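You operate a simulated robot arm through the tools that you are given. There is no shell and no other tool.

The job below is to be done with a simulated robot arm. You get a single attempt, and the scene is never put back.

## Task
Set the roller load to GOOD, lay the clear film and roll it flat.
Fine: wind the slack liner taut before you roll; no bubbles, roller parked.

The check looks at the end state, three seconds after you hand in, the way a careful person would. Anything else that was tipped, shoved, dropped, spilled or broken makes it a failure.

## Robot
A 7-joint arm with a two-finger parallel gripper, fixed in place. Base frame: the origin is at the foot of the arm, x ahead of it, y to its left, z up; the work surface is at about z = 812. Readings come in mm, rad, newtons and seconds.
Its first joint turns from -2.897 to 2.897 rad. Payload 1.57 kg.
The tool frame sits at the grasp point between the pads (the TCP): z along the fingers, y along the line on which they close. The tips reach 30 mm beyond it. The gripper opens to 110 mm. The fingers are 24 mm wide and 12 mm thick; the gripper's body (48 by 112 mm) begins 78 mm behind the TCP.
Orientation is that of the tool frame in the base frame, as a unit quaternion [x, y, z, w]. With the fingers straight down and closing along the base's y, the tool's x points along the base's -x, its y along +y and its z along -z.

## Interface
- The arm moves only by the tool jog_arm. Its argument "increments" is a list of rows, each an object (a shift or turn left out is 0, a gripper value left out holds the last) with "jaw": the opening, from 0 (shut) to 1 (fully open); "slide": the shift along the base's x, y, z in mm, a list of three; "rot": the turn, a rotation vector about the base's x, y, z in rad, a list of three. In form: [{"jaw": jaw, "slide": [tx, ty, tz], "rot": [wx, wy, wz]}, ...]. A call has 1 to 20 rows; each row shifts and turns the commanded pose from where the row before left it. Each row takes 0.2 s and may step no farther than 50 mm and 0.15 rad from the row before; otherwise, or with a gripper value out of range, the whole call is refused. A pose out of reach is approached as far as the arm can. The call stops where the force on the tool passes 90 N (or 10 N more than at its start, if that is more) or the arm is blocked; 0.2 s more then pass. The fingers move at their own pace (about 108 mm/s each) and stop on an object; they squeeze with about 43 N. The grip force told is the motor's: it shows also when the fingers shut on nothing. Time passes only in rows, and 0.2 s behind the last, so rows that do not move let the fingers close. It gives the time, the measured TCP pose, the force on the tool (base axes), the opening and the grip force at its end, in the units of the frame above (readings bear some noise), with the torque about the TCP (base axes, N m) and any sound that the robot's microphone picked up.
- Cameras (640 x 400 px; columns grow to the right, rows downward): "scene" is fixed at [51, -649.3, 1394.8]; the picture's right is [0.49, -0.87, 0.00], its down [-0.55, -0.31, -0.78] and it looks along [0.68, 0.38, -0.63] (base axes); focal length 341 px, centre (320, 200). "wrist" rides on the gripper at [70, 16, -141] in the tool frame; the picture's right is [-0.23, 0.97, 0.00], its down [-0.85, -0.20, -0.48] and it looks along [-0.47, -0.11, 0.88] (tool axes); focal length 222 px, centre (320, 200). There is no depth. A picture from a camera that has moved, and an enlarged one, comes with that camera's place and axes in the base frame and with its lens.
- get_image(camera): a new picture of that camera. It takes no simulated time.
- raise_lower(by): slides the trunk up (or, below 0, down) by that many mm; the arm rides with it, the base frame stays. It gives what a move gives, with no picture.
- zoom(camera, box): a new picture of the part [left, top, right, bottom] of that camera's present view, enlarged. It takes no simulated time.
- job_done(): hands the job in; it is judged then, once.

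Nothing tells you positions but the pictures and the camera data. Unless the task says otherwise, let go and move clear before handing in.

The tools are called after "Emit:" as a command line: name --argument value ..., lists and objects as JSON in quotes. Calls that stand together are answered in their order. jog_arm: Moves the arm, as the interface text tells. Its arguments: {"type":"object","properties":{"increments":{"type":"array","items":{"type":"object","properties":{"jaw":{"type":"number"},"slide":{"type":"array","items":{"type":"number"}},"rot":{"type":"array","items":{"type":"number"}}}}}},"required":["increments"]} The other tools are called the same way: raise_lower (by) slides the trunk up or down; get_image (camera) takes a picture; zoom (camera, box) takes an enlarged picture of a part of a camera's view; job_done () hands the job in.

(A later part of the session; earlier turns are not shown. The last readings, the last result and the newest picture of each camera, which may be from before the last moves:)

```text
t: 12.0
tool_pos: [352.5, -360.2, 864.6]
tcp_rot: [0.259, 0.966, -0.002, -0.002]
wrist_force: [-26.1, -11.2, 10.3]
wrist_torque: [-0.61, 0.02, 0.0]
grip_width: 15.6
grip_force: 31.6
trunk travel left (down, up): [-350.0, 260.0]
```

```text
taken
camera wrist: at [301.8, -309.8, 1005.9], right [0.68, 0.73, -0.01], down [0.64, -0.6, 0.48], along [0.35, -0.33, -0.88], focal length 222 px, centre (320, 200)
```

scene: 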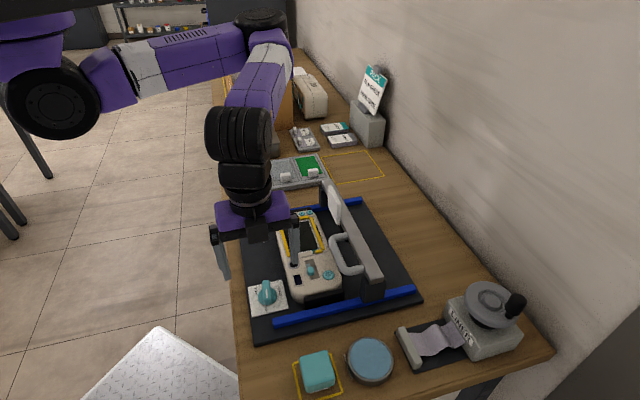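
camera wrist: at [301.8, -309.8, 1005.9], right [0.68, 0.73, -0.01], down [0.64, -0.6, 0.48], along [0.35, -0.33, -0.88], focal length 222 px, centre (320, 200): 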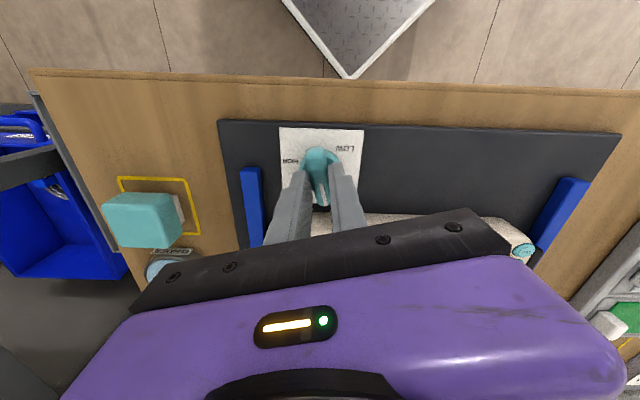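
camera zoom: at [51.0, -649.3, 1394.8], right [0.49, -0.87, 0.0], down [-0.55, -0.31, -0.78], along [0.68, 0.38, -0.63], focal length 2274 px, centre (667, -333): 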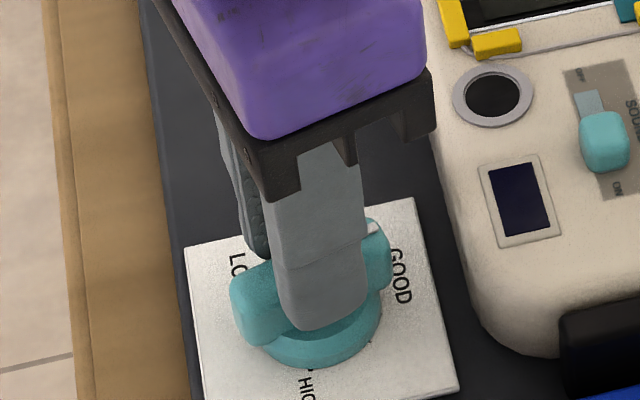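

The pointer should now be at the GOOD tick. Releasing and lifting, then I'll verify.

Emit:
jog_arm --increments '[{"jaw": 0.42}, {"jaw": 0.42}, {"jaw": 0.42, "slide": [0, 0, 25]}, {"slide": [0, 0, 40]}, {"slide": [0, 0, 40]}]'

Emit:
zoom --camera "scene" --box '[240, 275, 304, 315]'

Emit:
zoom --camera "wrist" --box '[240, 90, 400, 210]'

```text
t: 13.2
tool_pos: [353.8, -360.1, 969.6]
tcp_rot: [0.26, 0.966, 0.0, 0.0]
wrist_force: [0.7, 0.2, -0.1]
wrist_torque: [-0.01, -0.03, 0.0]
grip_width: 46.2
grip_force: 0.1
trunk travel left (down, up): [-350.0, 260.0]
```

```text
10.00 times, centred on (272, 295) of scene
camera zoom: at [51.0, -649.3, 1394.8], right [0.49, -0.87, 0.0], down [-0.55, -0.31, -0.78], along [0.68, 0.38, -0.63], focal length 3411 px, centre (800, -750)
```

zoom: 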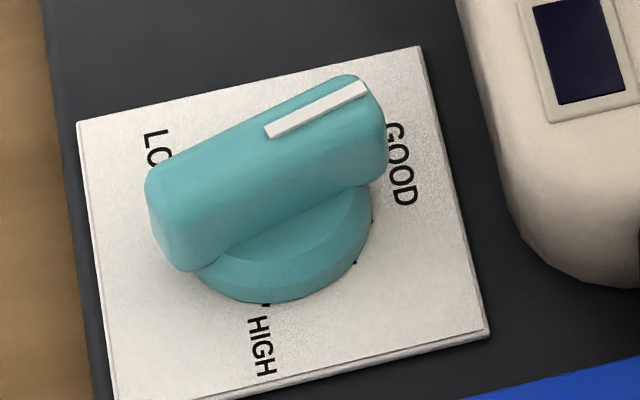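

```text
3.33 times, centred on (320, 150) of wrist
camera zoom: at [303.3, -310.1, 1110.0], right [0.68, 0.73, 0.0], down [0.64, -0.6, 0.48], along [0.35, -0.33, -0.88], focal length 740 px, centre (320, 367)
```

zoom: 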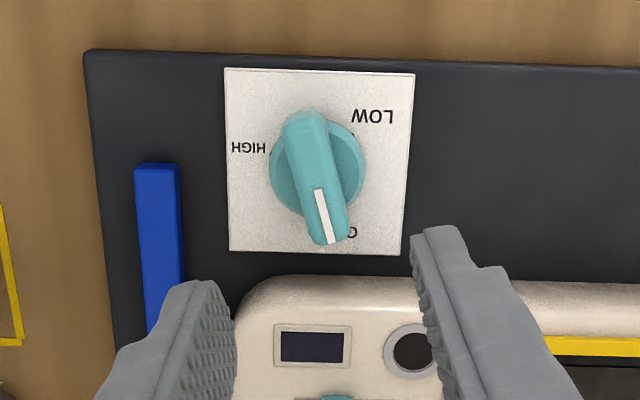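

The pointer lines up with GOOD within about 1°. Next I'll travel high to the film tray, squaring the gripper with the bench on the way.

Emit:
jog_arm --increments '[{"jaw": 0.42, "slide": [10, 8, 30]}, {"slide": [36, 27, 10], "rot": [0, 0, -0.0328]}, {"slide": [36, 27, 0], "rot": [0, 0, -0.0328]}, {"slide": [36, 27, 0], "rot": [0, 0, -0.0328]}, {"slide": [36, 27, 0], "rot": [0, 0, -0.0328]}, {"slide": [36, 27, 0], "rot": [0, 0, -0.0328]}, {"slide": [36, 27, 0], "rot": [0, 0, -0.0328]}, {"slide": [36, 27, 0], "rot": [0, 0, -0.0328]}, {"slide": [36, 27, 0], "rot": [0, 0, -0.0328]}]'

Emit:
get_image --camera "wrist"

Emit:
get_image --camera "scene"

```text
t: 15.2
tool_pos: [652.6, -136.1, 1008.1]
tcp_rot: [0.384, 0.923, 0.0, 0.0]
wrist_force: [-0.3, 0.3, -0.8]
wrist_torque: [0.02, 0.02, 0.0]
grip_width: 46.3
grip_force: 0.1
trunk travel left (down, up): [-350.0, 260.0]
```

```text
taken
camera wrist: at [616.1, -73.9, 1149.3], right [0.85, 0.52, 0.0], down [0.46, -0.75, 0.48], along [0.25, -0.41, -0.88], focal length 222 px, centre (320, 200)
```

wrist: 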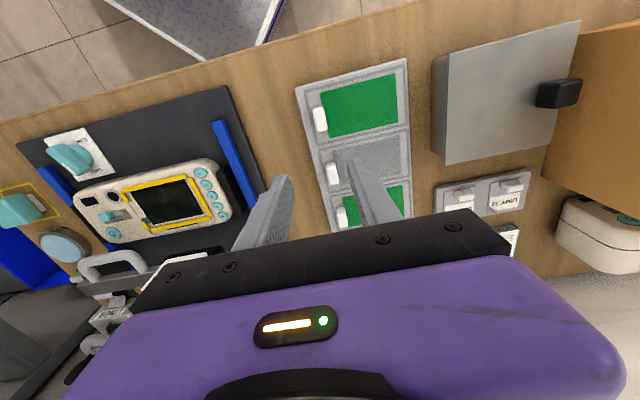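

```text
taken
```

scene: 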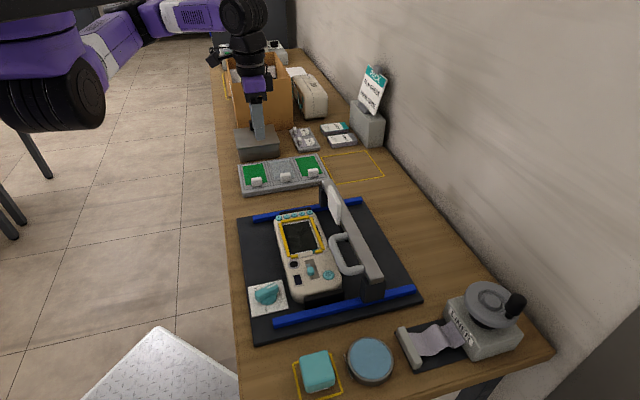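

The clear film is the middle one in the tray. Zooming in to measure the film and its tab.

Emit:
zoom --camera "wrist" --box '[290, 110, 418, 190]'

Emit:
zoom --camera "scene" --box '[264, 160, 312, 190]'

Emit:
zoom --camera "wrist" --box '[90, 165, 230, 255]'

```text
5.00 times, centred on (354, 150) of wrist
camera zoom: at [616.1, -73.9, 1149.3], right [0.85, 0.52, 0.0], down [0.46, -0.75, 0.48], along [0.25, -0.41, -0.88], focal length 1111 px, centre (150, 450)
```

zoom: 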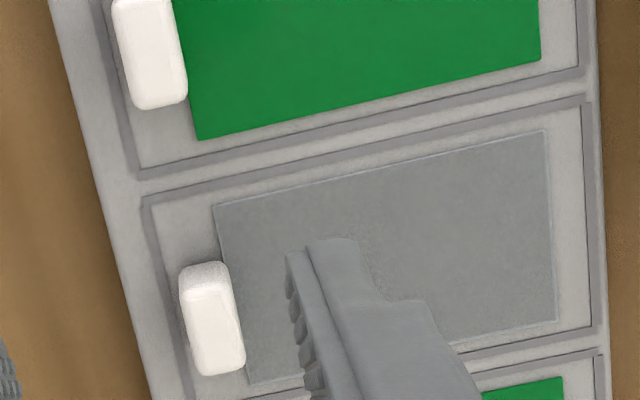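

```text
13.33 times, centred on (288, 175) of scene
camera zoom: at [51.0, -649.3, 1394.8], right [0.49, -0.87, 0.0], down [-0.55, -0.31, -0.78], along [0.68, 0.38, -0.63], focal length 4548 px, centre (747, 533)
```

zoom: 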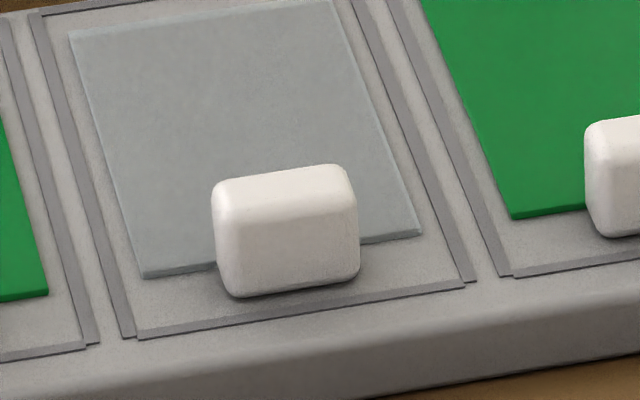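

```text
4.44 times, centred on (160, 210) of wrist
camera zoom: at [616.1, -73.9, 1149.3], right [0.85, 0.52, 0.0], down [0.46, -0.75, 0.48], along [0.25, -0.41, -0.88], focal length 987 px, centre (1031, 156)
```

zoom: 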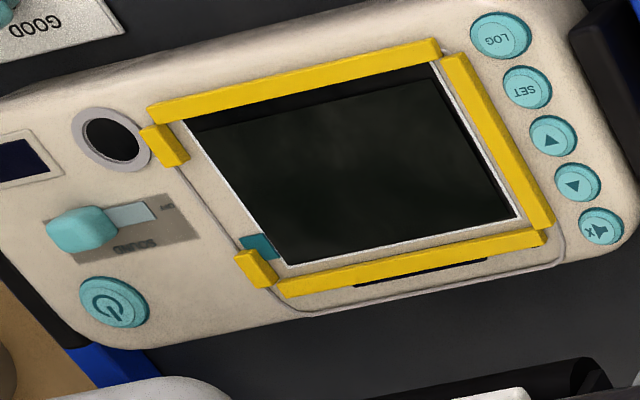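

The clear film is about 100×61 mm at z≈821. Its tab is centred near bench (372, 614), 14 mm thick, with its top at z≈842. I'll move over it and partly descend, then check.

Emit:
jog_arm --increments '[{"jaw": 0.36, "slide": [22, -17, -30]}, {"slide": [23, -18, -40]}, {"slide": [0, 0, -30]}, {"slide": [0, 0, -20]}]'

Emit:
zoom --camera "wrist" --box '[240, 120, 400, 220]'

Emit:
zoom --camera "scene" --box '[248, 140, 328, 190]'

```text
t: 16.2
tool_pos: [696.6, -169.8, 888.6]
tcp_rot: [0.384, 0.923, 0.0, -0.001]
wrist_force: [-0.1, -0.1, -0.4]
wrist_torque: [0.0, 0.02, 0.0]
grip_width: 39.5
grip_force: 0.0
trunk travel left (down, up): [-350.0, 260.0]
```

```text
4.00 times, centred on (320, 170) of wrist
camera zoom: at [659.7, -107.6, 1029.7], right [0.85, 0.53, 0.0], down [0.46, -0.75, 0.48], along [0.25, -0.41, -0.88], focal length 888 px, centre (320, 320)
```

zoom: 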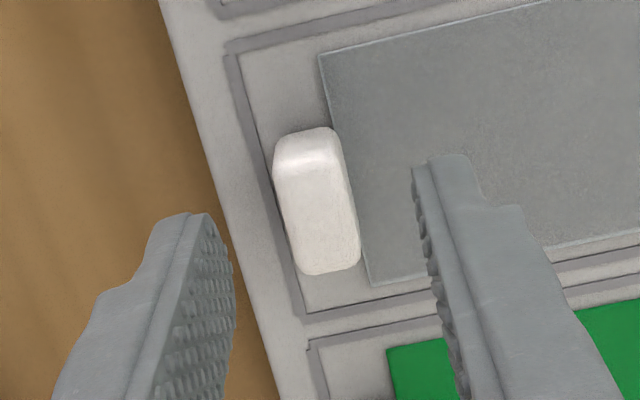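

```text
8.00 times, centred on (288, 165) of scene
camera zoom: at [51.0, -649.3, 1394.8], right [0.49, -0.87, 0.0], down [-0.55, -0.31, -0.78], along [0.68, 0.38, -0.63], focal length 2729 px, centre (576, 480)
```

zoom: 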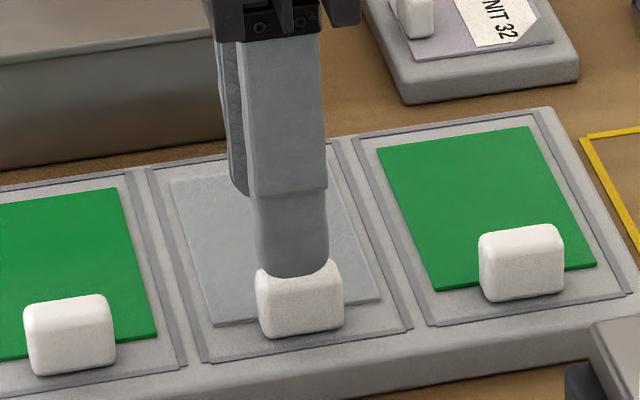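

Alignment is within about 1 mm. Descending to tip height ≈826 and closing on the tab.

Emit:
jog_arm --increments '[{"slide": [0.8, -0.8, -16]}, {"slide": [0, 0, -12]}, {"slide": [0, 0, -4]}]'

Emit:
zoom --camera "wrist" --box '[240, 120, 400, 220]'

Emit:
zoom --camera "scene" --box '[248, 140, 328, 190]'

```text
t: 17.0
tool_pos: [696.7, -169.8, 855.9]
tcp_rot: [0.383, 0.924, 0.0, 0.0]
wrist_force: [1.0, 0.2, -0.1]
wrist_torque: [-0.03, -0.01, 0.01]
grip_width: 39.4
grip_force: 0.2
trunk travel left (down, up): [-350.0, 260.0]
```

```text
4.00 times, centred on (320, 170) of wrist
camera zoom: at [660.4, -108.7, 997.2], right [0.85, 0.53, 0.0], down [0.46, -0.75, 0.48], along [0.25, -0.41, -0.88], focal length 888 px, centre (320, 320)
```

zoom: 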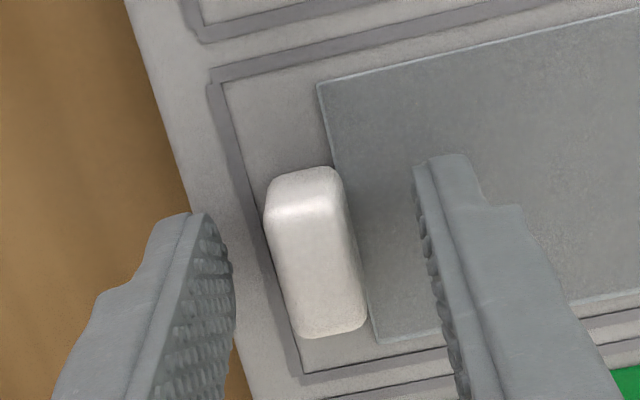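

```text
8.00 times, centred on (288, 165) of scene
camera zoom: at [51.0, -649.3, 1394.8], right [0.49, -0.87, 0.0], down [-0.55, -0.31, -0.78], along [0.68, 0.38, -0.63], focal length 2729 px, centre (576, 480)
```

zoom: 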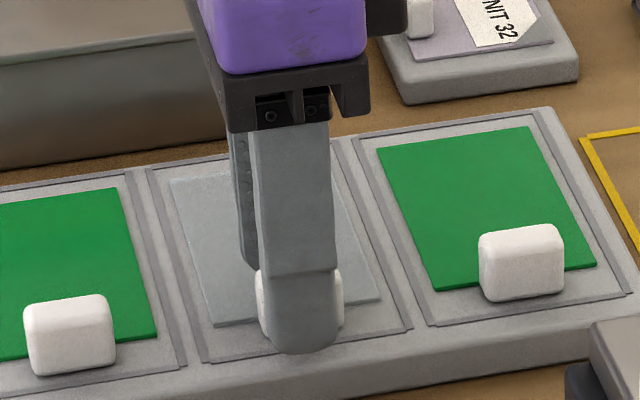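

Everything is clear of the tray. Closing the jaws on the tab.

Emit:
jog_arm --increments '[{"jaw": 0.1}, {"jaw": 0.0}, {"jaw": 0.0}]'

Emit:
zoom --camera "wrist" --box '[240, 120, 400, 220]'

```text
t: 17.8
tool_pos: [696.5, -170.7, 857.2]
tcp_rot: [0.383, 0.924, -0.001, 0.0]
wrist_force: [-0.4, 0.7, -0.1]
wrist_torque: [-0.01, 0.0, 0.01]
grip_width: 14.3
grip_force: 30.2
trunk travel left (down, up): [-350.0, 260.0]
```

```text
4.00 times, centred on (320, 170) of wrist
camera zoom: at [660.4, -108.7, 997.3], right [0.85, 0.53, 0.0], down [0.46, -0.75, 0.48], along [0.25, -0.41, -0.88], focal length 888 px, centre (320, 320)
```

zoom: 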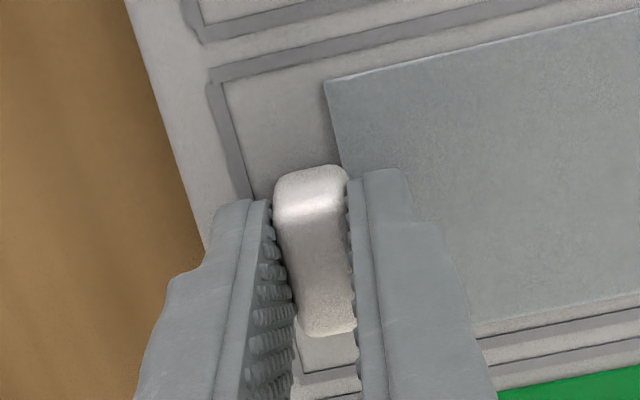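

Tab gripped at 14.3 mm. Lifting gently and checking that the film comes with it.

Emit:
jog_arm --increments '[{"slide": [0, 0, 5]}, {"slide": [0, 0, 10]}, {"slide": [0, 0, 20]}, {"slide": [0, 0, 30]}, {"slide": [0, 0, 30]}, {"slide": [0, 0, 30]}]'

Emit:
get_image --camera "wrist"

Emit:
zoom --camera "scene" --box '[220, 60, 380, 200]'

```text
t: 19.2
tool_pos: [697.4, -170.5, 984.1]
tcp_rot: [0.383, 0.924, 0.0, 0.0]
wrist_force: [0.5, -0.4, -0.2]
wrist_torque: [0.02, 0.04, -0.01]
grip_width: 14.5
grip_force: 30.9
trunk travel left (down, up): [-350.0, 260.0]
```

```text
taken
camera wrist: at [662.1, -109.3, 1124.7], right [0.85, 0.53, 0.0], down [0.46, -0.75, 0.48], along [0.25, -0.41, -0.88], focal length 222 px, centre (320, 200)
```

wrist: 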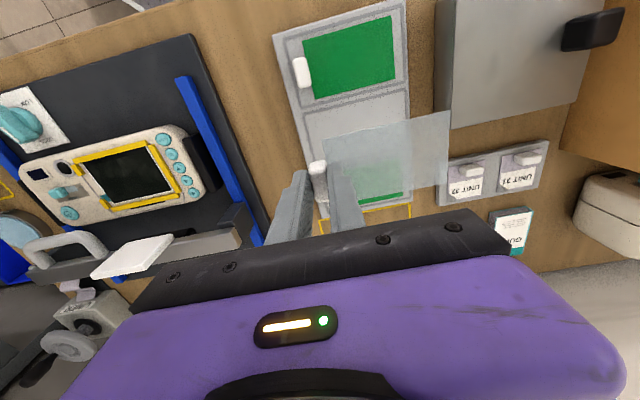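

```text
2.86 times, centred on (300, 130) of scene
camera zoom: at [51.0, -649.3, 1394.8], right [0.49, -0.87, 0.0], down [-0.55, -0.31, -0.78], along [0.68, 0.38, -0.63], focal length 974 px, centre (377, 400)
```

zoom: 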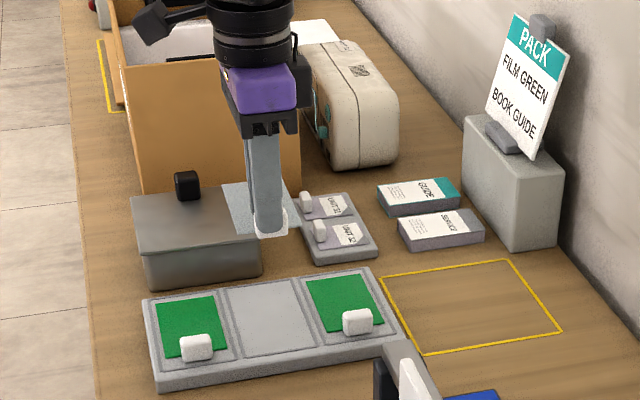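

The clear film is in hand and the slot is empty. I'll measure how the film sits relative to the gripper before carrying it.

Emit:
zoom --camera "wrist" --box '[300, 100, 460, 220]'

Emit:
zoom --camera "scene" --box '[264, 95, 312, 125]'

```text
3.33 times, centred on (380, 160) of wrist
camera zoom: at [662.1, -109.3, 1124.7], right [0.85, 0.53, 0.0], down [0.46, -0.75, 0.48], along [0.25, -0.41, -0.88], focal length 740 px, centre (120, 333)
```

zoom: 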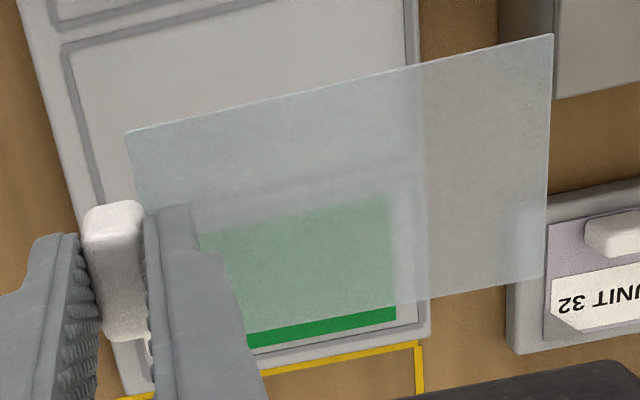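

```text
13.33 times, centred on (288, 110) of scene
camera zoom: at [51.0, -649.3, 1394.8], right [0.49, -0.87, 0.0], down [-0.55, -0.31, -0.78], along [0.68, 0.38, -0.63], focal length 4548 px, centre (747, 1400)
```

zoom: 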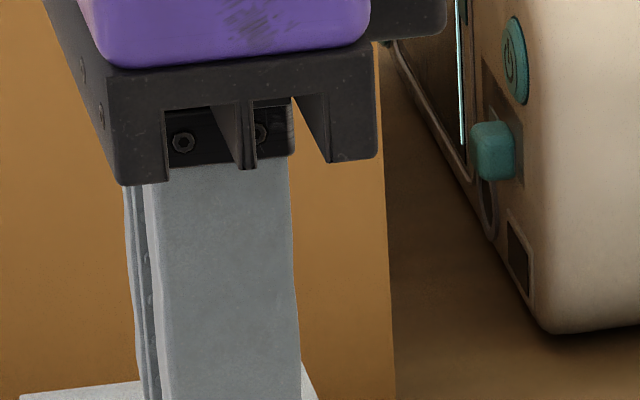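

The film centre sits about 57 mm in +u and 3 mm in +w of the gripper. The white panel on the gantry stands tall (z≈950), so I'll carry the film higher and on the robot side, then stop above the jig.

Emit:
jog_arm --increments '[{"slide": [-8.4, 8.4, 28]}, {"slide": [-8.4, 8.4, 28]}, {"slide": [-28.1, -28.1, 0]}, {"slide": [-28.1, -28.1, 0]}, {"slide": [-28.1, -28.1, 0]}, {"slide": [-28.1, -28.1, 0]}, {"slide": [-28.1, -28.1, 0]}, {"slide": [-28.1, -28.1, 0]}, {"slide": [-28.1, -28.1, 0]}, {"slide": [-28.1, -28.1, 0]}]'

Emit:
get_image --camera "wrist"

Emit:
get_image --camera "scene"

```text
t: 21.4
tool_pos: [456.9, -379.1, 1039.0]
tcp_rot: [0.382, 0.924, -0.001, -0.001]
wrist_force: [-0.8, 0.3, -0.2]
wrist_torque: [-0.01, 0.03, -0.03]
grip_width: 14.6
grip_force: 30.5
trunk travel left (down, up): [-350.0, 260.0]
```

```text
taken
camera wrist: at [420.9, -317.8, 1179.4], right [0.85, 0.53, 0.0], down [0.46, -0.75, 0.48], along [0.25, -0.41, -0.88], focal length 222 px, centre (320, 200)
```

wrist: 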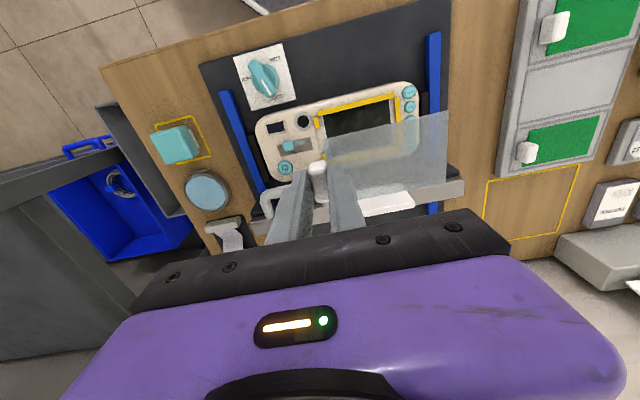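

```text
taken
```

scene: 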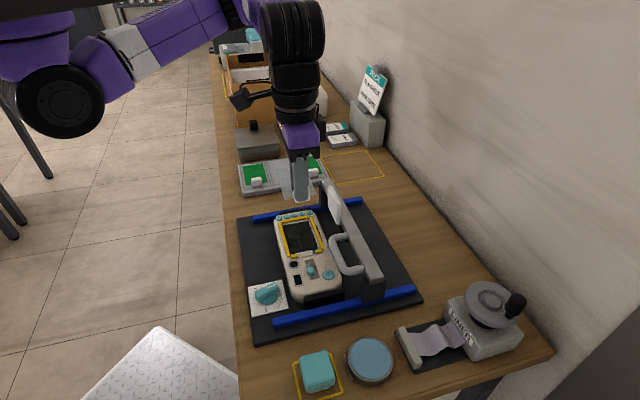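

Before laying the film, I'll take one more careful look at the screen for dirt, since trapped dirt would leave bubbles.

Emit:
zoom --camera "scene" --box '[280, 212, 328, 242]'

Emit:
zoom --camera "scene" --box '[286, 225, 326, 255]'

Emit:
zoom --camera "scene" --box '[290, 70, 340, 120]'

Emit:
zoom --camera "scene" --box '[325, 185, 385, 300]'

```text
13.33 times, centred on (304, 227) of scene
camera zoom: at [51.0, -649.3, 1394.8], right [0.49, -0.87, 0.0], down [-0.55, -0.31, -0.78], along [0.68, 0.38, -0.63], focal length 4548 px, centre (533, -160)
```

zoom: 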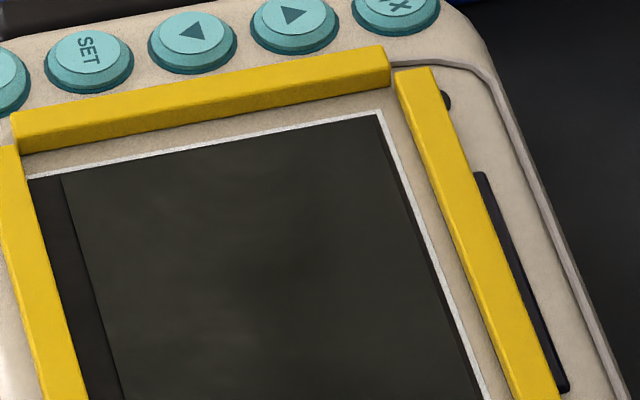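

```text
13.33 times, centred on (306, 240) of scene
camera zoom: at [51.0, -649.3, 1394.8], right [0.49, -0.87, 0.0], down [-0.55, -0.31, -0.78], along [0.68, 0.38, -0.63], focal length 4548 px, centre (507, -333)
```

zoom: 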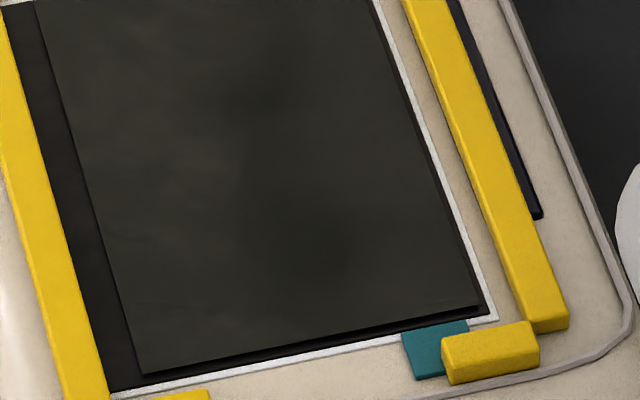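

```text
8.00 times, centred on (315, 95) of scene
camera zoom: at [51.0, -649.3, 1394.8], right [0.49, -0.87, 0.0], down [-0.55, -0.31, -0.78], along [0.68, 0.38, -0.63], focal length 2729 px, centre (360, 1040)
```

zoom: 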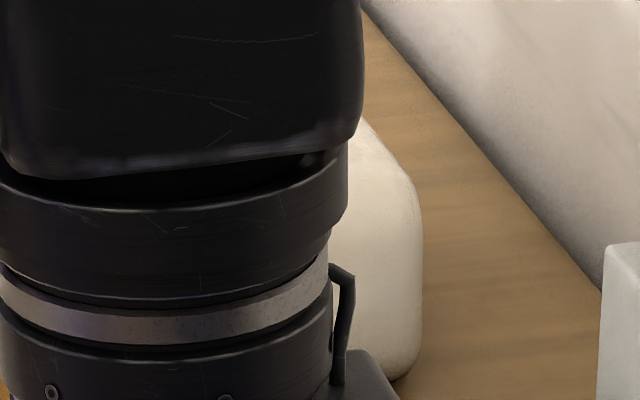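

```text
3.48 times, centred on (355, 242) of scene
camera zoom: at [51.0, -649.3, 1394.8], right [0.49, -0.87, 0.0], down [-0.55, -0.31, -0.78], along [0.68, 0.38, -0.63], focal length 1186 px, centre (198, 52)
```

zoom: 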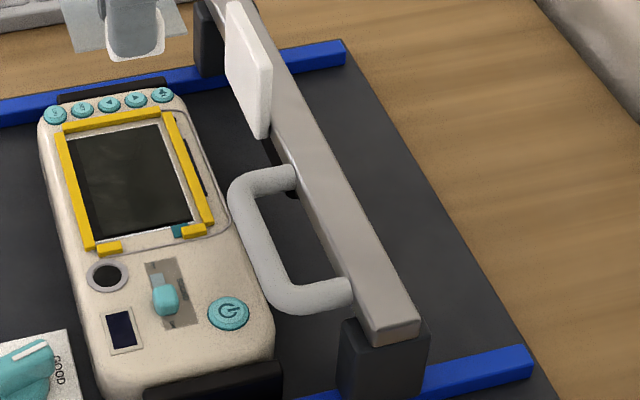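

I see no distinct dirt or separate old film, just the display, so I'll lay the film as asked. Descending part-way above the jig to compare film and frame.

Emit:
jog_arm --increments '[{"slide": [1.3, -1.7, -40]}, {"slide": [1.3, -1.7, -40]}, {"slide": [0, 0, -25]}, {"slide": [0, 0, -15]}]'

Emit:
get_image --camera "wrist"

Emit:
zoom --camera "wrist" --box '[290, 110, 450, 220]'

Emit:
zoom --camera "scene" --box '[260, 195, 356, 255]'

```text
t: 22.4
tool_pos: [457.9, -380.8, 920.2]
tcp_rot: [0.385, 0.923, -0.001, -0.001]
wrist_force: [0.6, 0.4, 0.3]
wrist_torque: [-0.01, -0.01, 0.02]
grip_width: 14.2
grip_force: 30.9
trunk travel left (down, up): [-350.0, 260.0]
```

```text
taken
camera wrist: at [421.4, -318.8, 1060.6], right [0.85, 0.53, 0.0], down [0.46, -0.75, 0.48], along [0.25, -0.41, -0.88], focal length 222 px, centre (320, 200)
```

wrist: 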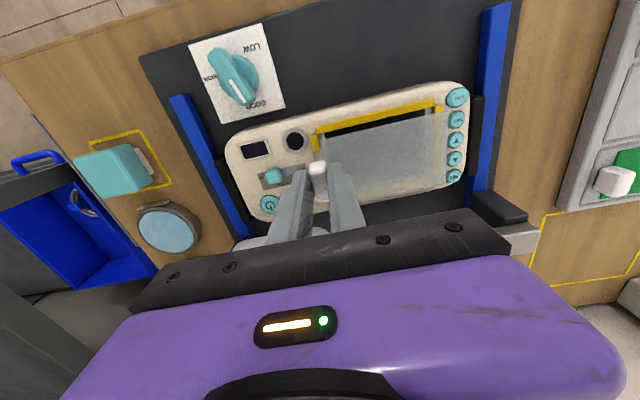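

```text
3.64 times, centred on (370, 165) of wrist
camera zoom: at [421.4, -318.8, 1060.6], right [0.85, 0.53, 0.0], down [0.46, -0.75, 0.48], along [0.25, -0.41, -0.88], focal length 808 px, centre (138, 327)
```

zoom: 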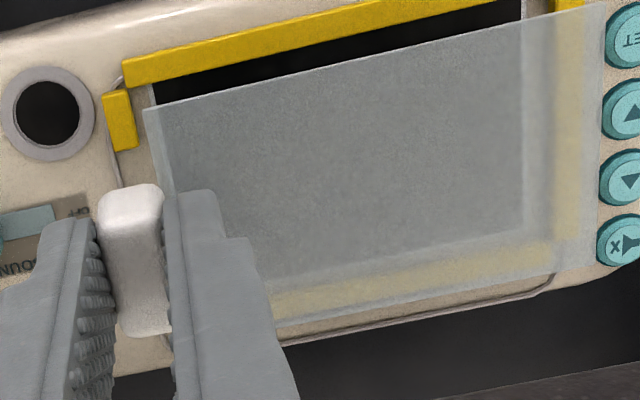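

```text
6.67 times, centred on (308, 225) of scene
camera zoom: at [51.0, -649.3, 1394.8], right [0.49, -0.87, 0.0], down [-0.55, -0.31, -0.78], along [0.68, 0.38, -0.63], focal length 2274 px, centre (400, 33)
```

zoom: 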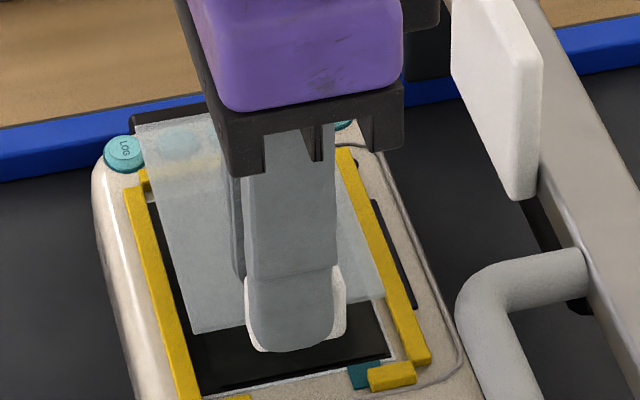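

The film is parallel to the jig but about 3–4 mm towards the robot. I'll shift it +w and descend to about 12 mm above the frame to compare more exactly.

Emit:
jog_arm --increments '[{"slide": [2.5, -2.5, -10]}, {"slide": [0, 0, -8]}, {"slide": [0, 0, 0]}]'

Emit:
zoom --camera "wrist" --box '[290, 110, 450, 220]'

Emit:
zoom --camera "scene" --box '[268, 205, 348, 255]'

```text
t: 23.2
tool_pos: [461.6, -383.5, 901.8]
tcp_rot: [0.383, 0.924, -0.001, 0.0]
wrist_force: [0.7, 0.1, 0.8]
wrist_torque: [0.0, 0.03, 0.02]
grip_width: 14.4
grip_force: 30.6
trunk travel left (down, up): [-350.0, 260.0]
```

```text
3.64 times, centred on (370, 165) of wrist
camera zoom: at [424.4, -322.2, 1041.9], right [0.85, 0.53, 0.0], down [0.46, -0.75, 0.48], along [0.25, -0.41, -0.88], focal length 808 px, centre (138, 327)
```

zoom: 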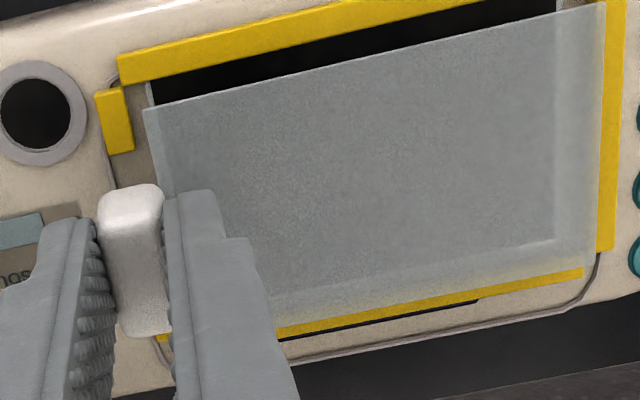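

```text
8.00 times, centred on (308, 230) of scene
camera zoom: at [51.0, -649.3, 1394.8], right [0.49, -0.87, 0.0], down [-0.55, -0.31, -0.78], along [0.68, 0.38, -0.63], focal length 2729 px, centre (416, -40)
```

zoom: 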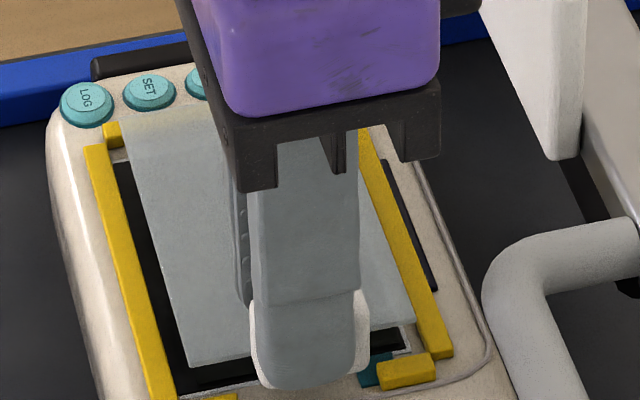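

Film and frame look centred to within about 1 mm. I'll shift it slightly, −1 mm in u and −0.5 mm in w, then lower in small steps watching the force.

Emit:
jog_arm --increments '[{"slide": [-1.0, -0.4, -4]}, {"slide": [0, 0, -3]}, {"slide": [0, 0, 0]}]'

Emit:
zoom --camera "scene" --box '[268, 205, 348, 255]'

Emit:
zoom --camera "wrist" --box '[290, 110, 450, 220]'

```text
t: 24.0
tool_pos: [461.4, -384.7, 893.9]
tcp_rot: [0.384, 0.923, -0.001, -0.001]
wrist_force: [-0.6, -0.9, 0.0]
wrist_torque: [0.01, -0.01, -0.02]
grip_width: 14.5
grip_force: 30.3
trunk travel left (down, up): [-350.0, 260.0]
```

```text
8.00 times, centred on (308, 230) of scene
camera zoom: at [51.0, -649.3, 1394.8], right [0.49, -0.87, 0.0], down [-0.55, -0.31, -0.78], along [0.68, 0.38, -0.63], focal length 2729 px, centre (416, -40)
```

zoom: 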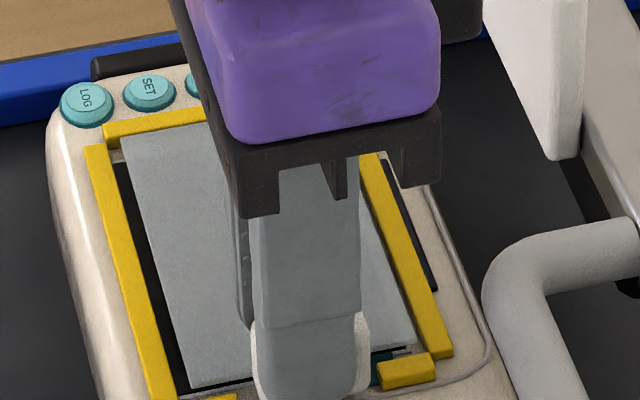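

```text
3.64 times, centred on (370, 165) of wrist
camera zoom: at [423.8, -322.7, 1034.8], right [0.85, 0.53, 0.0], down [0.46, -0.75, 0.48], along [0.25, -0.41, -0.88], focal length 808 px, centre (138, 327)
```

zoom: 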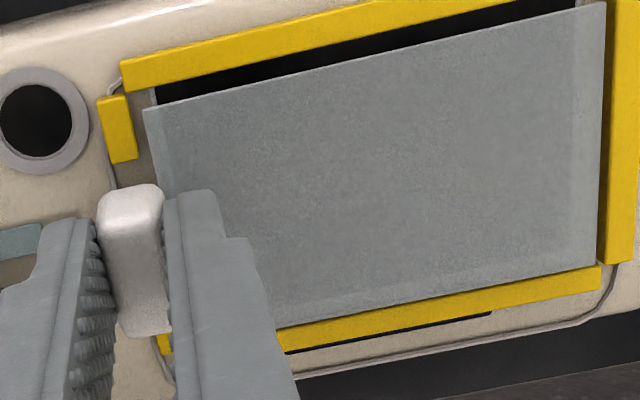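

The film is over the opening with roughly 3 mm to spare on each side. A tiny −w correction, then down in ~1 mm steps until contact.

Emit:
jog_arm --increments '[{"slide": [-0.5, 0.5, -1]}, {"slide": [0, 0, -1]}]'

Emit:
jog_arm --increments '[{"slide": [0, 0, -1]}, {"slide": [0, 0, 0]}]'

Emit:
zoom --camera "scene" --box '[268, 205, 348, 255]'

```text
t: 24.6
tool_pos: [459.6, -385.1, 890.9]
tcp_rot: [0.384, 0.923, 0.0, -0.001]
wrist_force: [0.4, -0.8, 0.0]
wrist_torque: [0.01, 0.01, 0.03]
grip_width: 14.2
grip_force: 30.9
trunk travel left (down, up): [-350.0, 260.0]
```

```text
t: 25.2
tool_pos: [459.9, -385.0, 890.6]
tcp_rot: [0.383, 0.924, 0.0, 0.0]
wrist_force: [0.2, 0.4, 0.0]
wrist_torque: [-0.02, 0.01, -0.03]
grip_width: 14.4
grip_force: 30.6
trunk travel left (down, up): [-350.0, 260.0]
```

```text
8.00 times, centred on (308, 230) of scene
camera zoom: at [51.0, -649.3, 1394.8], right [0.49, -0.87, 0.0], down [-0.55, -0.31, -0.78], along [0.68, 0.38, -0.63], focal length 2729 px, centre (416, -40)
```

zoom: 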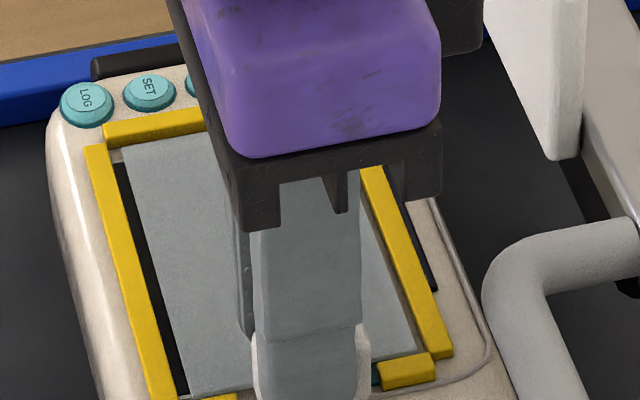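

Still no contact. Continuing down in 1 mm steps.

Emit:
jog_arm --increments '[{"slide": [0, 0, -1]}, {"slide": [0, 0, 0]}]'

Emit:
jog_arm --increments '[{"slide": [0, 0, -1]}, {"slide": [0, 0, 0]}]'

Emit:
zoom --camera "scene" --box '[268, 210, 348, 260]'

Emit:
zoom --camera "wrist" --box '[290, 110, 450, 220]'

```text
t: 25.8
tool_pos: [460.0, -384.3, 890.1]
tcp_rot: [0.383, 0.924, -0.001, 0.0]
wrist_force: [-0.2, 0.0, -0.2]
wrist_torque: [0.0, 0.0, 0.01]
grip_width: 14.5
grip_force: 30.2
trunk travel left (down, up): [-350.0, 260.0]
```

```text
t: 26.4
tool_pos: [459.7, -385.5, 888.5]
tcp_rot: [0.384, 0.923, 0.0, 0.0]
wrist_force: [-0.3, -0.6, -0.1]
wrist_torque: [0.0, 0.0, 0.01]
grip_width: 14.2
grip_force: 30.1
trunk travel left (down, up): [-350.0, 260.0]
```

```text
8.00 times, centred on (308, 235) of scene
camera zoom: at [51.0, -649.3, 1394.8], right [0.49, -0.87, 0.0], down [-0.55, -0.31, -0.78], along [0.68, 0.38, -0.63], focal length 2729 px, centre (416, -80)
```

zoom: 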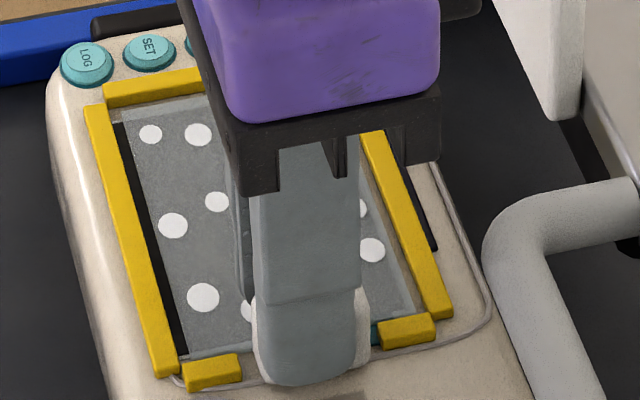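

```text
3.64 times, centred on (370, 165) of wrist
camera zoom: at [423.3, -322.9, 1029.7], right [0.85, 0.53, 0.0], down [0.46, -0.75, 0.48], along [0.25, -0.41, -0.88], focal length 808 px, centre (138, 327)
```

zoom: 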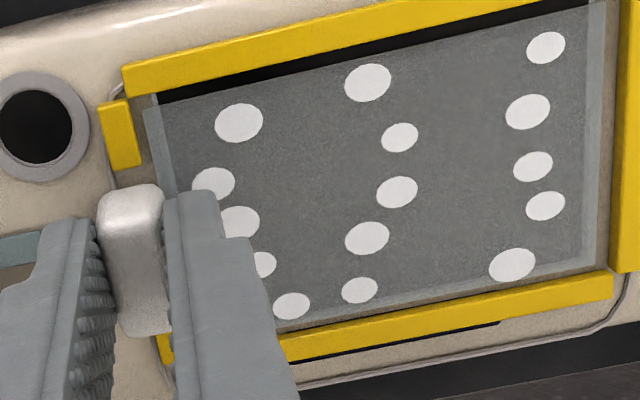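

Bubbles (white spots) have appeared, so the film has touched down on the screen inside the jig. One more small step to seat it, then I'll check the force.

Emit:
jog_arm --increments '[{"slide": [0, 0, -0.7]}, {"slide": [0, 0, 0]}]'

Emit:
zoom --camera "scene" --box '[268, 210, 348, 260]'

```text
t: 27.0
tool_pos: [460.7, -384.1, 888.3]
tcp_rot: [0.384, 0.923, 0.0, -0.001]
wrist_force: [0.4, 0.4, 2.1]
wrist_torque: [-0.04, -0.03, -0.02]
grip_width: 14.4
grip_force: 30.3
trunk travel left (down, up): [-350.0, 260.0]
```

```text
8.00 times, centred on (308, 235) of scene
camera zoom: at [51.0, -649.3, 1394.8], right [0.49, -0.87, 0.0], down [-0.55, -0.31, -0.78], along [0.68, 0.38, -0.63], focal length 2729 px, centre (416, -80)
```

zoom: 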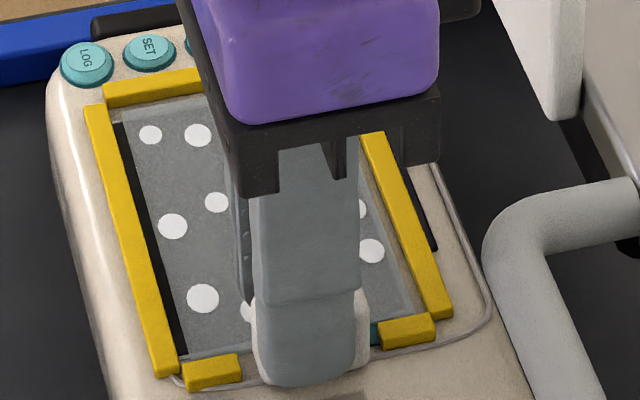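

Contact is confirmed (about 2 N). Opening just enough to clear the tab, then lifting straight up.

Emit:
jog_arm --increments '[{"jaw": 0.2}, {"jaw": 0.2}, {"jaw": 0.2}]'

Emit:
zoom --camera "wrist" --box '[240, 110, 440, 235]'

```text
t: 27.8
tool_pos: [460.7, -384.5, 888.7]
tcp_rot: [0.384, 0.923, -0.001, 0.0]
wrist_force: [0.6, 1.1, 0.4]
wrist_torque: [-0.04, 0.02, -0.04]
grip_width: 22.1
grip_force: 0.0
trunk travel left (down, up): [-350.0, 260.0]
```

```text
3.20 times, centred on (340, 172) of wrist
camera zoom: at [423.3, -322.6, 1029.1], right [0.85, 0.53, 0.0], down [0.46, -0.75, 0.48], along [0.25, -0.41, -0.88], focal length 711 px, centre (256, 288)
```

zoom: 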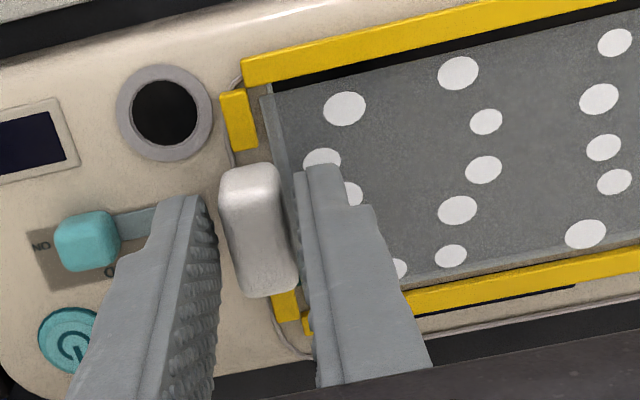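

Released with clear gaps on both sides of the tab. Lifting straight up.

Emit:
jog_arm --increments '[{"slide": [0, 0, 8]}, {"slide": [0, 0, 15]}, {"slide": [0, 0, 30]}, {"slide": [0, 0, 40]}, {"slide": [0, 0, 40]}, {"slide": [-20, 20, 20]}, {"slide": [-20, 20, 10]}]'

Emit:
get_image --camera "wrist"

Emit:
zoom --camera "scene" --box '[262, 200, 358, 260]'

Emit:
zoom --camera "wrist" --box '[240, 130, 440, 255]'

```text
t: 29.4
tool_pos: [419.9, -344.8, 1051.2]
tcp_rot: [0.384, 0.923, 0.0, 0.0]
wrist_force: [0.2, 0.2, -0.2]
wrist_torque: [-0.01, 0.0, -0.01]
grip_width: 22.1
grip_force: 0.0
trunk travel left (down, up): [-350.0, 260.0]
```

```text
taken
camera wrist: at [383.1, -282.4, 1191.5], right [0.85, 0.53, 0.0], down [0.46, -0.75, 0.48], along [0.25, -0.41, -0.88], focal length 222 px, centre (320, 200)
```

wrist: 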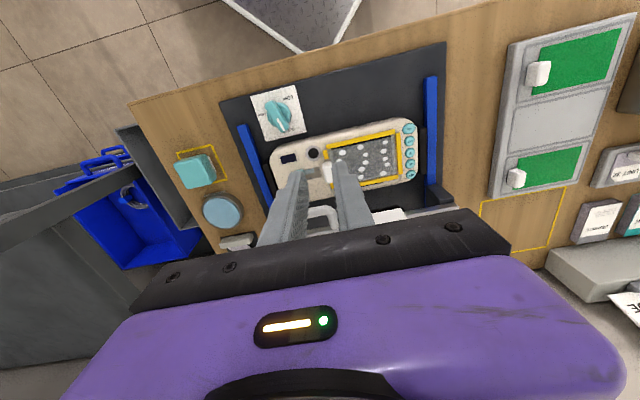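

```text
6.67 times, centred on (310, 230) of scene
camera zoom: at [51.0, -649.3, 1394.8], right [0.49, -0.87, 0.0], down [-0.55, -0.31, -0.78], along [0.68, 0.38, -0.63], focal length 2274 px, centre (387, 0)
```

zoom: 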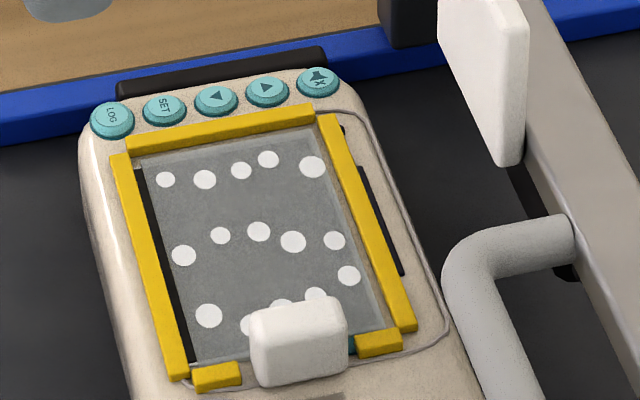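

```text
3.20 times, centred on (340, 192) of wrist
camera zoom: at [383.1, -282.4, 1191.5], right [0.85, 0.53, 0.0], down [0.46, -0.75, 0.48], along [0.25, -0.41, -0.88], focal length 711 px, centre (256, 224)
```

zoom: 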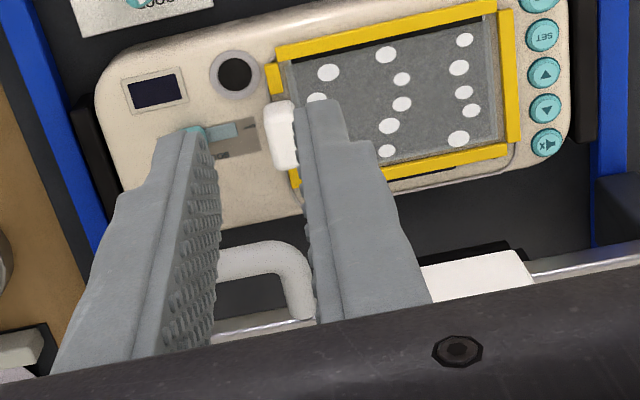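

The film is in the jig with its bubbles showing. Next is the liner, so I'll move high over to the winder for a close look at its crank.

Emit:
jog_arm --increments '[{"jaw": 0.5, "slide": [3, -40, 10]}, {"slide": [3, -40, 10]}, {"slide": [4, -40, 10]}, {"slide": [4, -40, 0]}, {"slide": [4, -40, 0]}, {"slide": [4, -40, 0]}, {"slide": [4, -40, 0]}, {"slide": [0, -30, 0]}]'

Emit:
get_image --camera "wrist"

Emit:
get_image --camera "scene"

```text
t: 31.2
tool_pos: [446.6, -653.4, 1082.5]
tcp_rot: [0.383, 0.924, 0.0, 0.001]
wrist_force: [0.4, -0.2, 0.9]
wrist_torque: [0.0, 0.07, -0.02]
grip_width: 54.9
grip_force: 0.0
trunk travel left (down, up): [-350.0, 260.0]
```

```text
taken
camera wrist: at [409.0, -592.1, 1222.4], right [0.85, 0.53, 0.0], down [0.46, -0.75, 0.48], along [0.25, -0.41, -0.88], focal length 222 px, centre (320, 200)
```

wrist: 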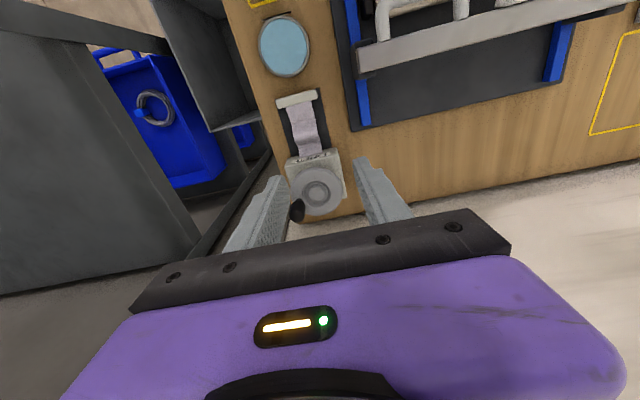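

```text
taken
```

scene: 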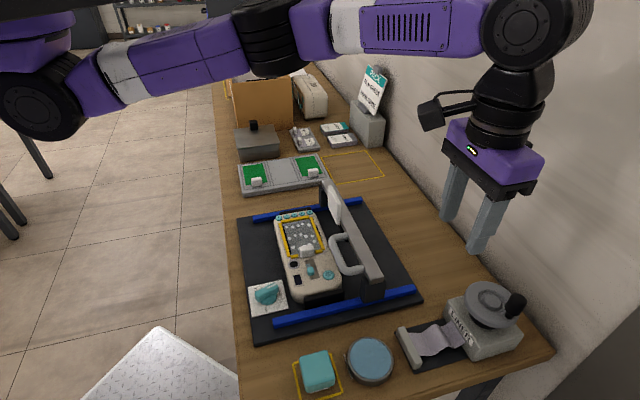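

The winder with its crank wheel is in view. Zooming in to locate the hub and knob.

Emit:
zoom --camera "wrist" --box '[260, 130, 372, 230]'

Emit:
zoom --camera "scene" --box '[430, 270, 542, 360]'

Emit:
zoom --camera "wrist" --box '[260, 80, 360, 170]'

```text
4.00 times, centred on (316, 180) of wrist
camera zoom: at [409.0, -592.1, 1222.4], right [0.85, 0.53, 0.0], down [0.46, -0.75, 0.48], along [0.25, -0.41, -0.88], focal length 888 px, centre (336, 280)
```

zoom: 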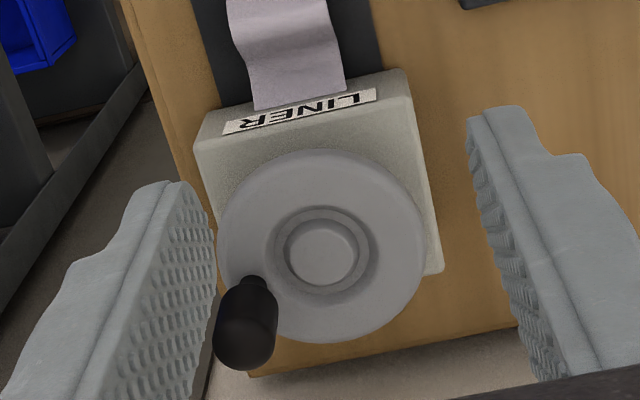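

```text
4.44 times, centred on (486, 315) of scene
camera zoom: at [51.0, -649.3, 1394.8], right [0.49, -0.87, 0.0], down [-0.55, -0.31, -0.78], along [0.68, 0.38, -0.63], focal length 1516 px, centre (-418, -311)
```

zoom: 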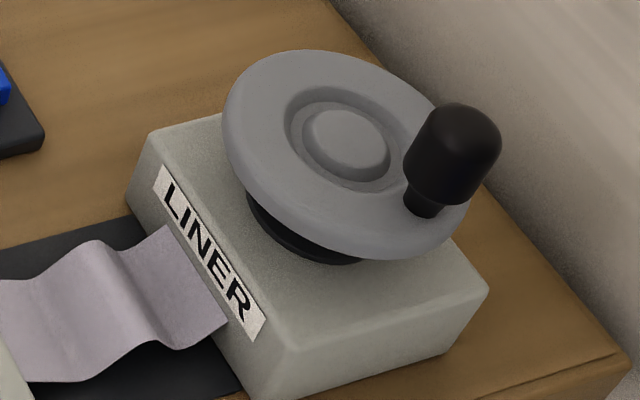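

```text
4.44 times, centred on (310, 125) of wrist
camera zoom: at [409.0, -592.1, 1222.4], right [0.85, 0.53, 0.0], down [0.46, -0.75, 0.48], along [0.25, -0.41, -0.88], focal length 987 px, centre (364, 533)
```

zoom: 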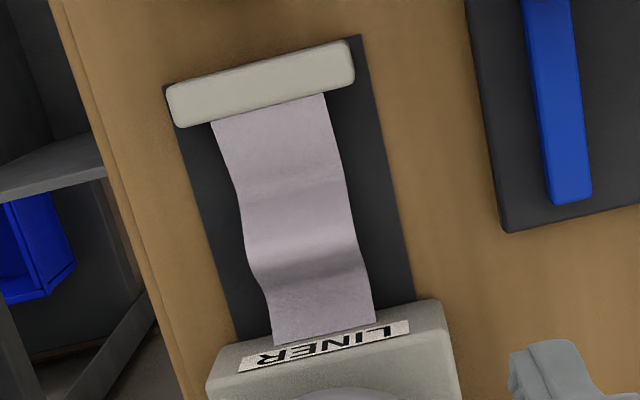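

The hub is at about bench (-173, 867), and the knob stands about 31 mm from it at (-203, 875), with its top near z≈946. I'll move above the knob and look again before descending.

Emit:
jog_arm --increments '[{"slide": [9.5, -36.5, -25]}, {"slide": [9.5, -36.5, -25]}, {"slide": [9.4, -36, -22]}, {"slide": [0, 0, 0]}]'

Emit:
get_image --camera "wrist"

Emit:
zoom --camera "wrist" --box '[250, 120, 400, 220]'

Emit:
zoom --camera "scene" --box '[420, 240, 560, 350]'

```text
t: 32.2
tool_pos: [461.1, -704.6, 1008.8]
tcp_rot: [0.384, 0.923, -0.001, 0.0]
wrist_force: [-0.2, 0.2, 1.3]
wrist_torque: [0.02, -0.01, 0.0]
grip_width: 55.0
grip_force: 0.0
out of reach, approached as far as the arm can: row 2, 3
trunk travel left (down, up): [-350.0, 260.0]
```

```text
taken
camera wrist: at [424.4, -642.2, 1149.2], right [0.85, 0.53, 0.0], down [0.46, -0.75, 0.48], along [0.25, -0.41, -0.88], focal length 222 px, centre (320, 200)
```

wrist: 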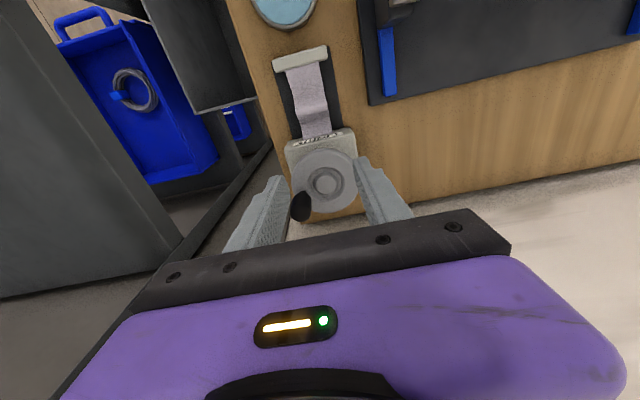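

```text
4.00 times, centred on (325, 170) of wrist
camera zoom: at [424.4, -642.2, 1149.2], right [0.85, 0.53, 0.0], down [0.46, -0.75, 0.48], along [0.25, -0.41, -0.88], focal length 888 px, centre (300, 320)
```

zoom: 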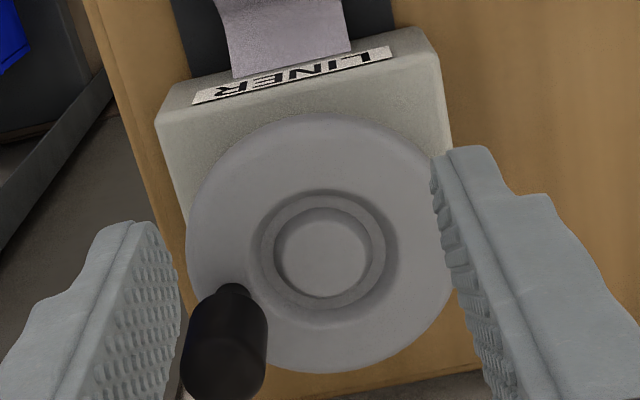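

```text
3.64 times, centred on (490, 295) of scene
camera zoom: at [51.0, -649.3, 1394.8], right [0.49, -0.87, 0.0], down [-0.55, -0.31, -0.78], along [0.68, 0.38, -0.63], focal length 1240 px, centre (-298, -146)
```

zoom: 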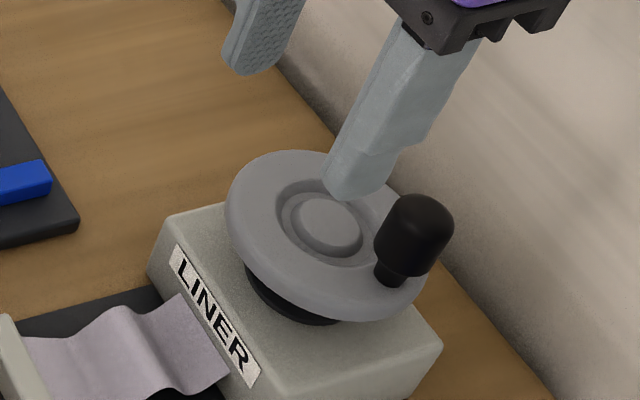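

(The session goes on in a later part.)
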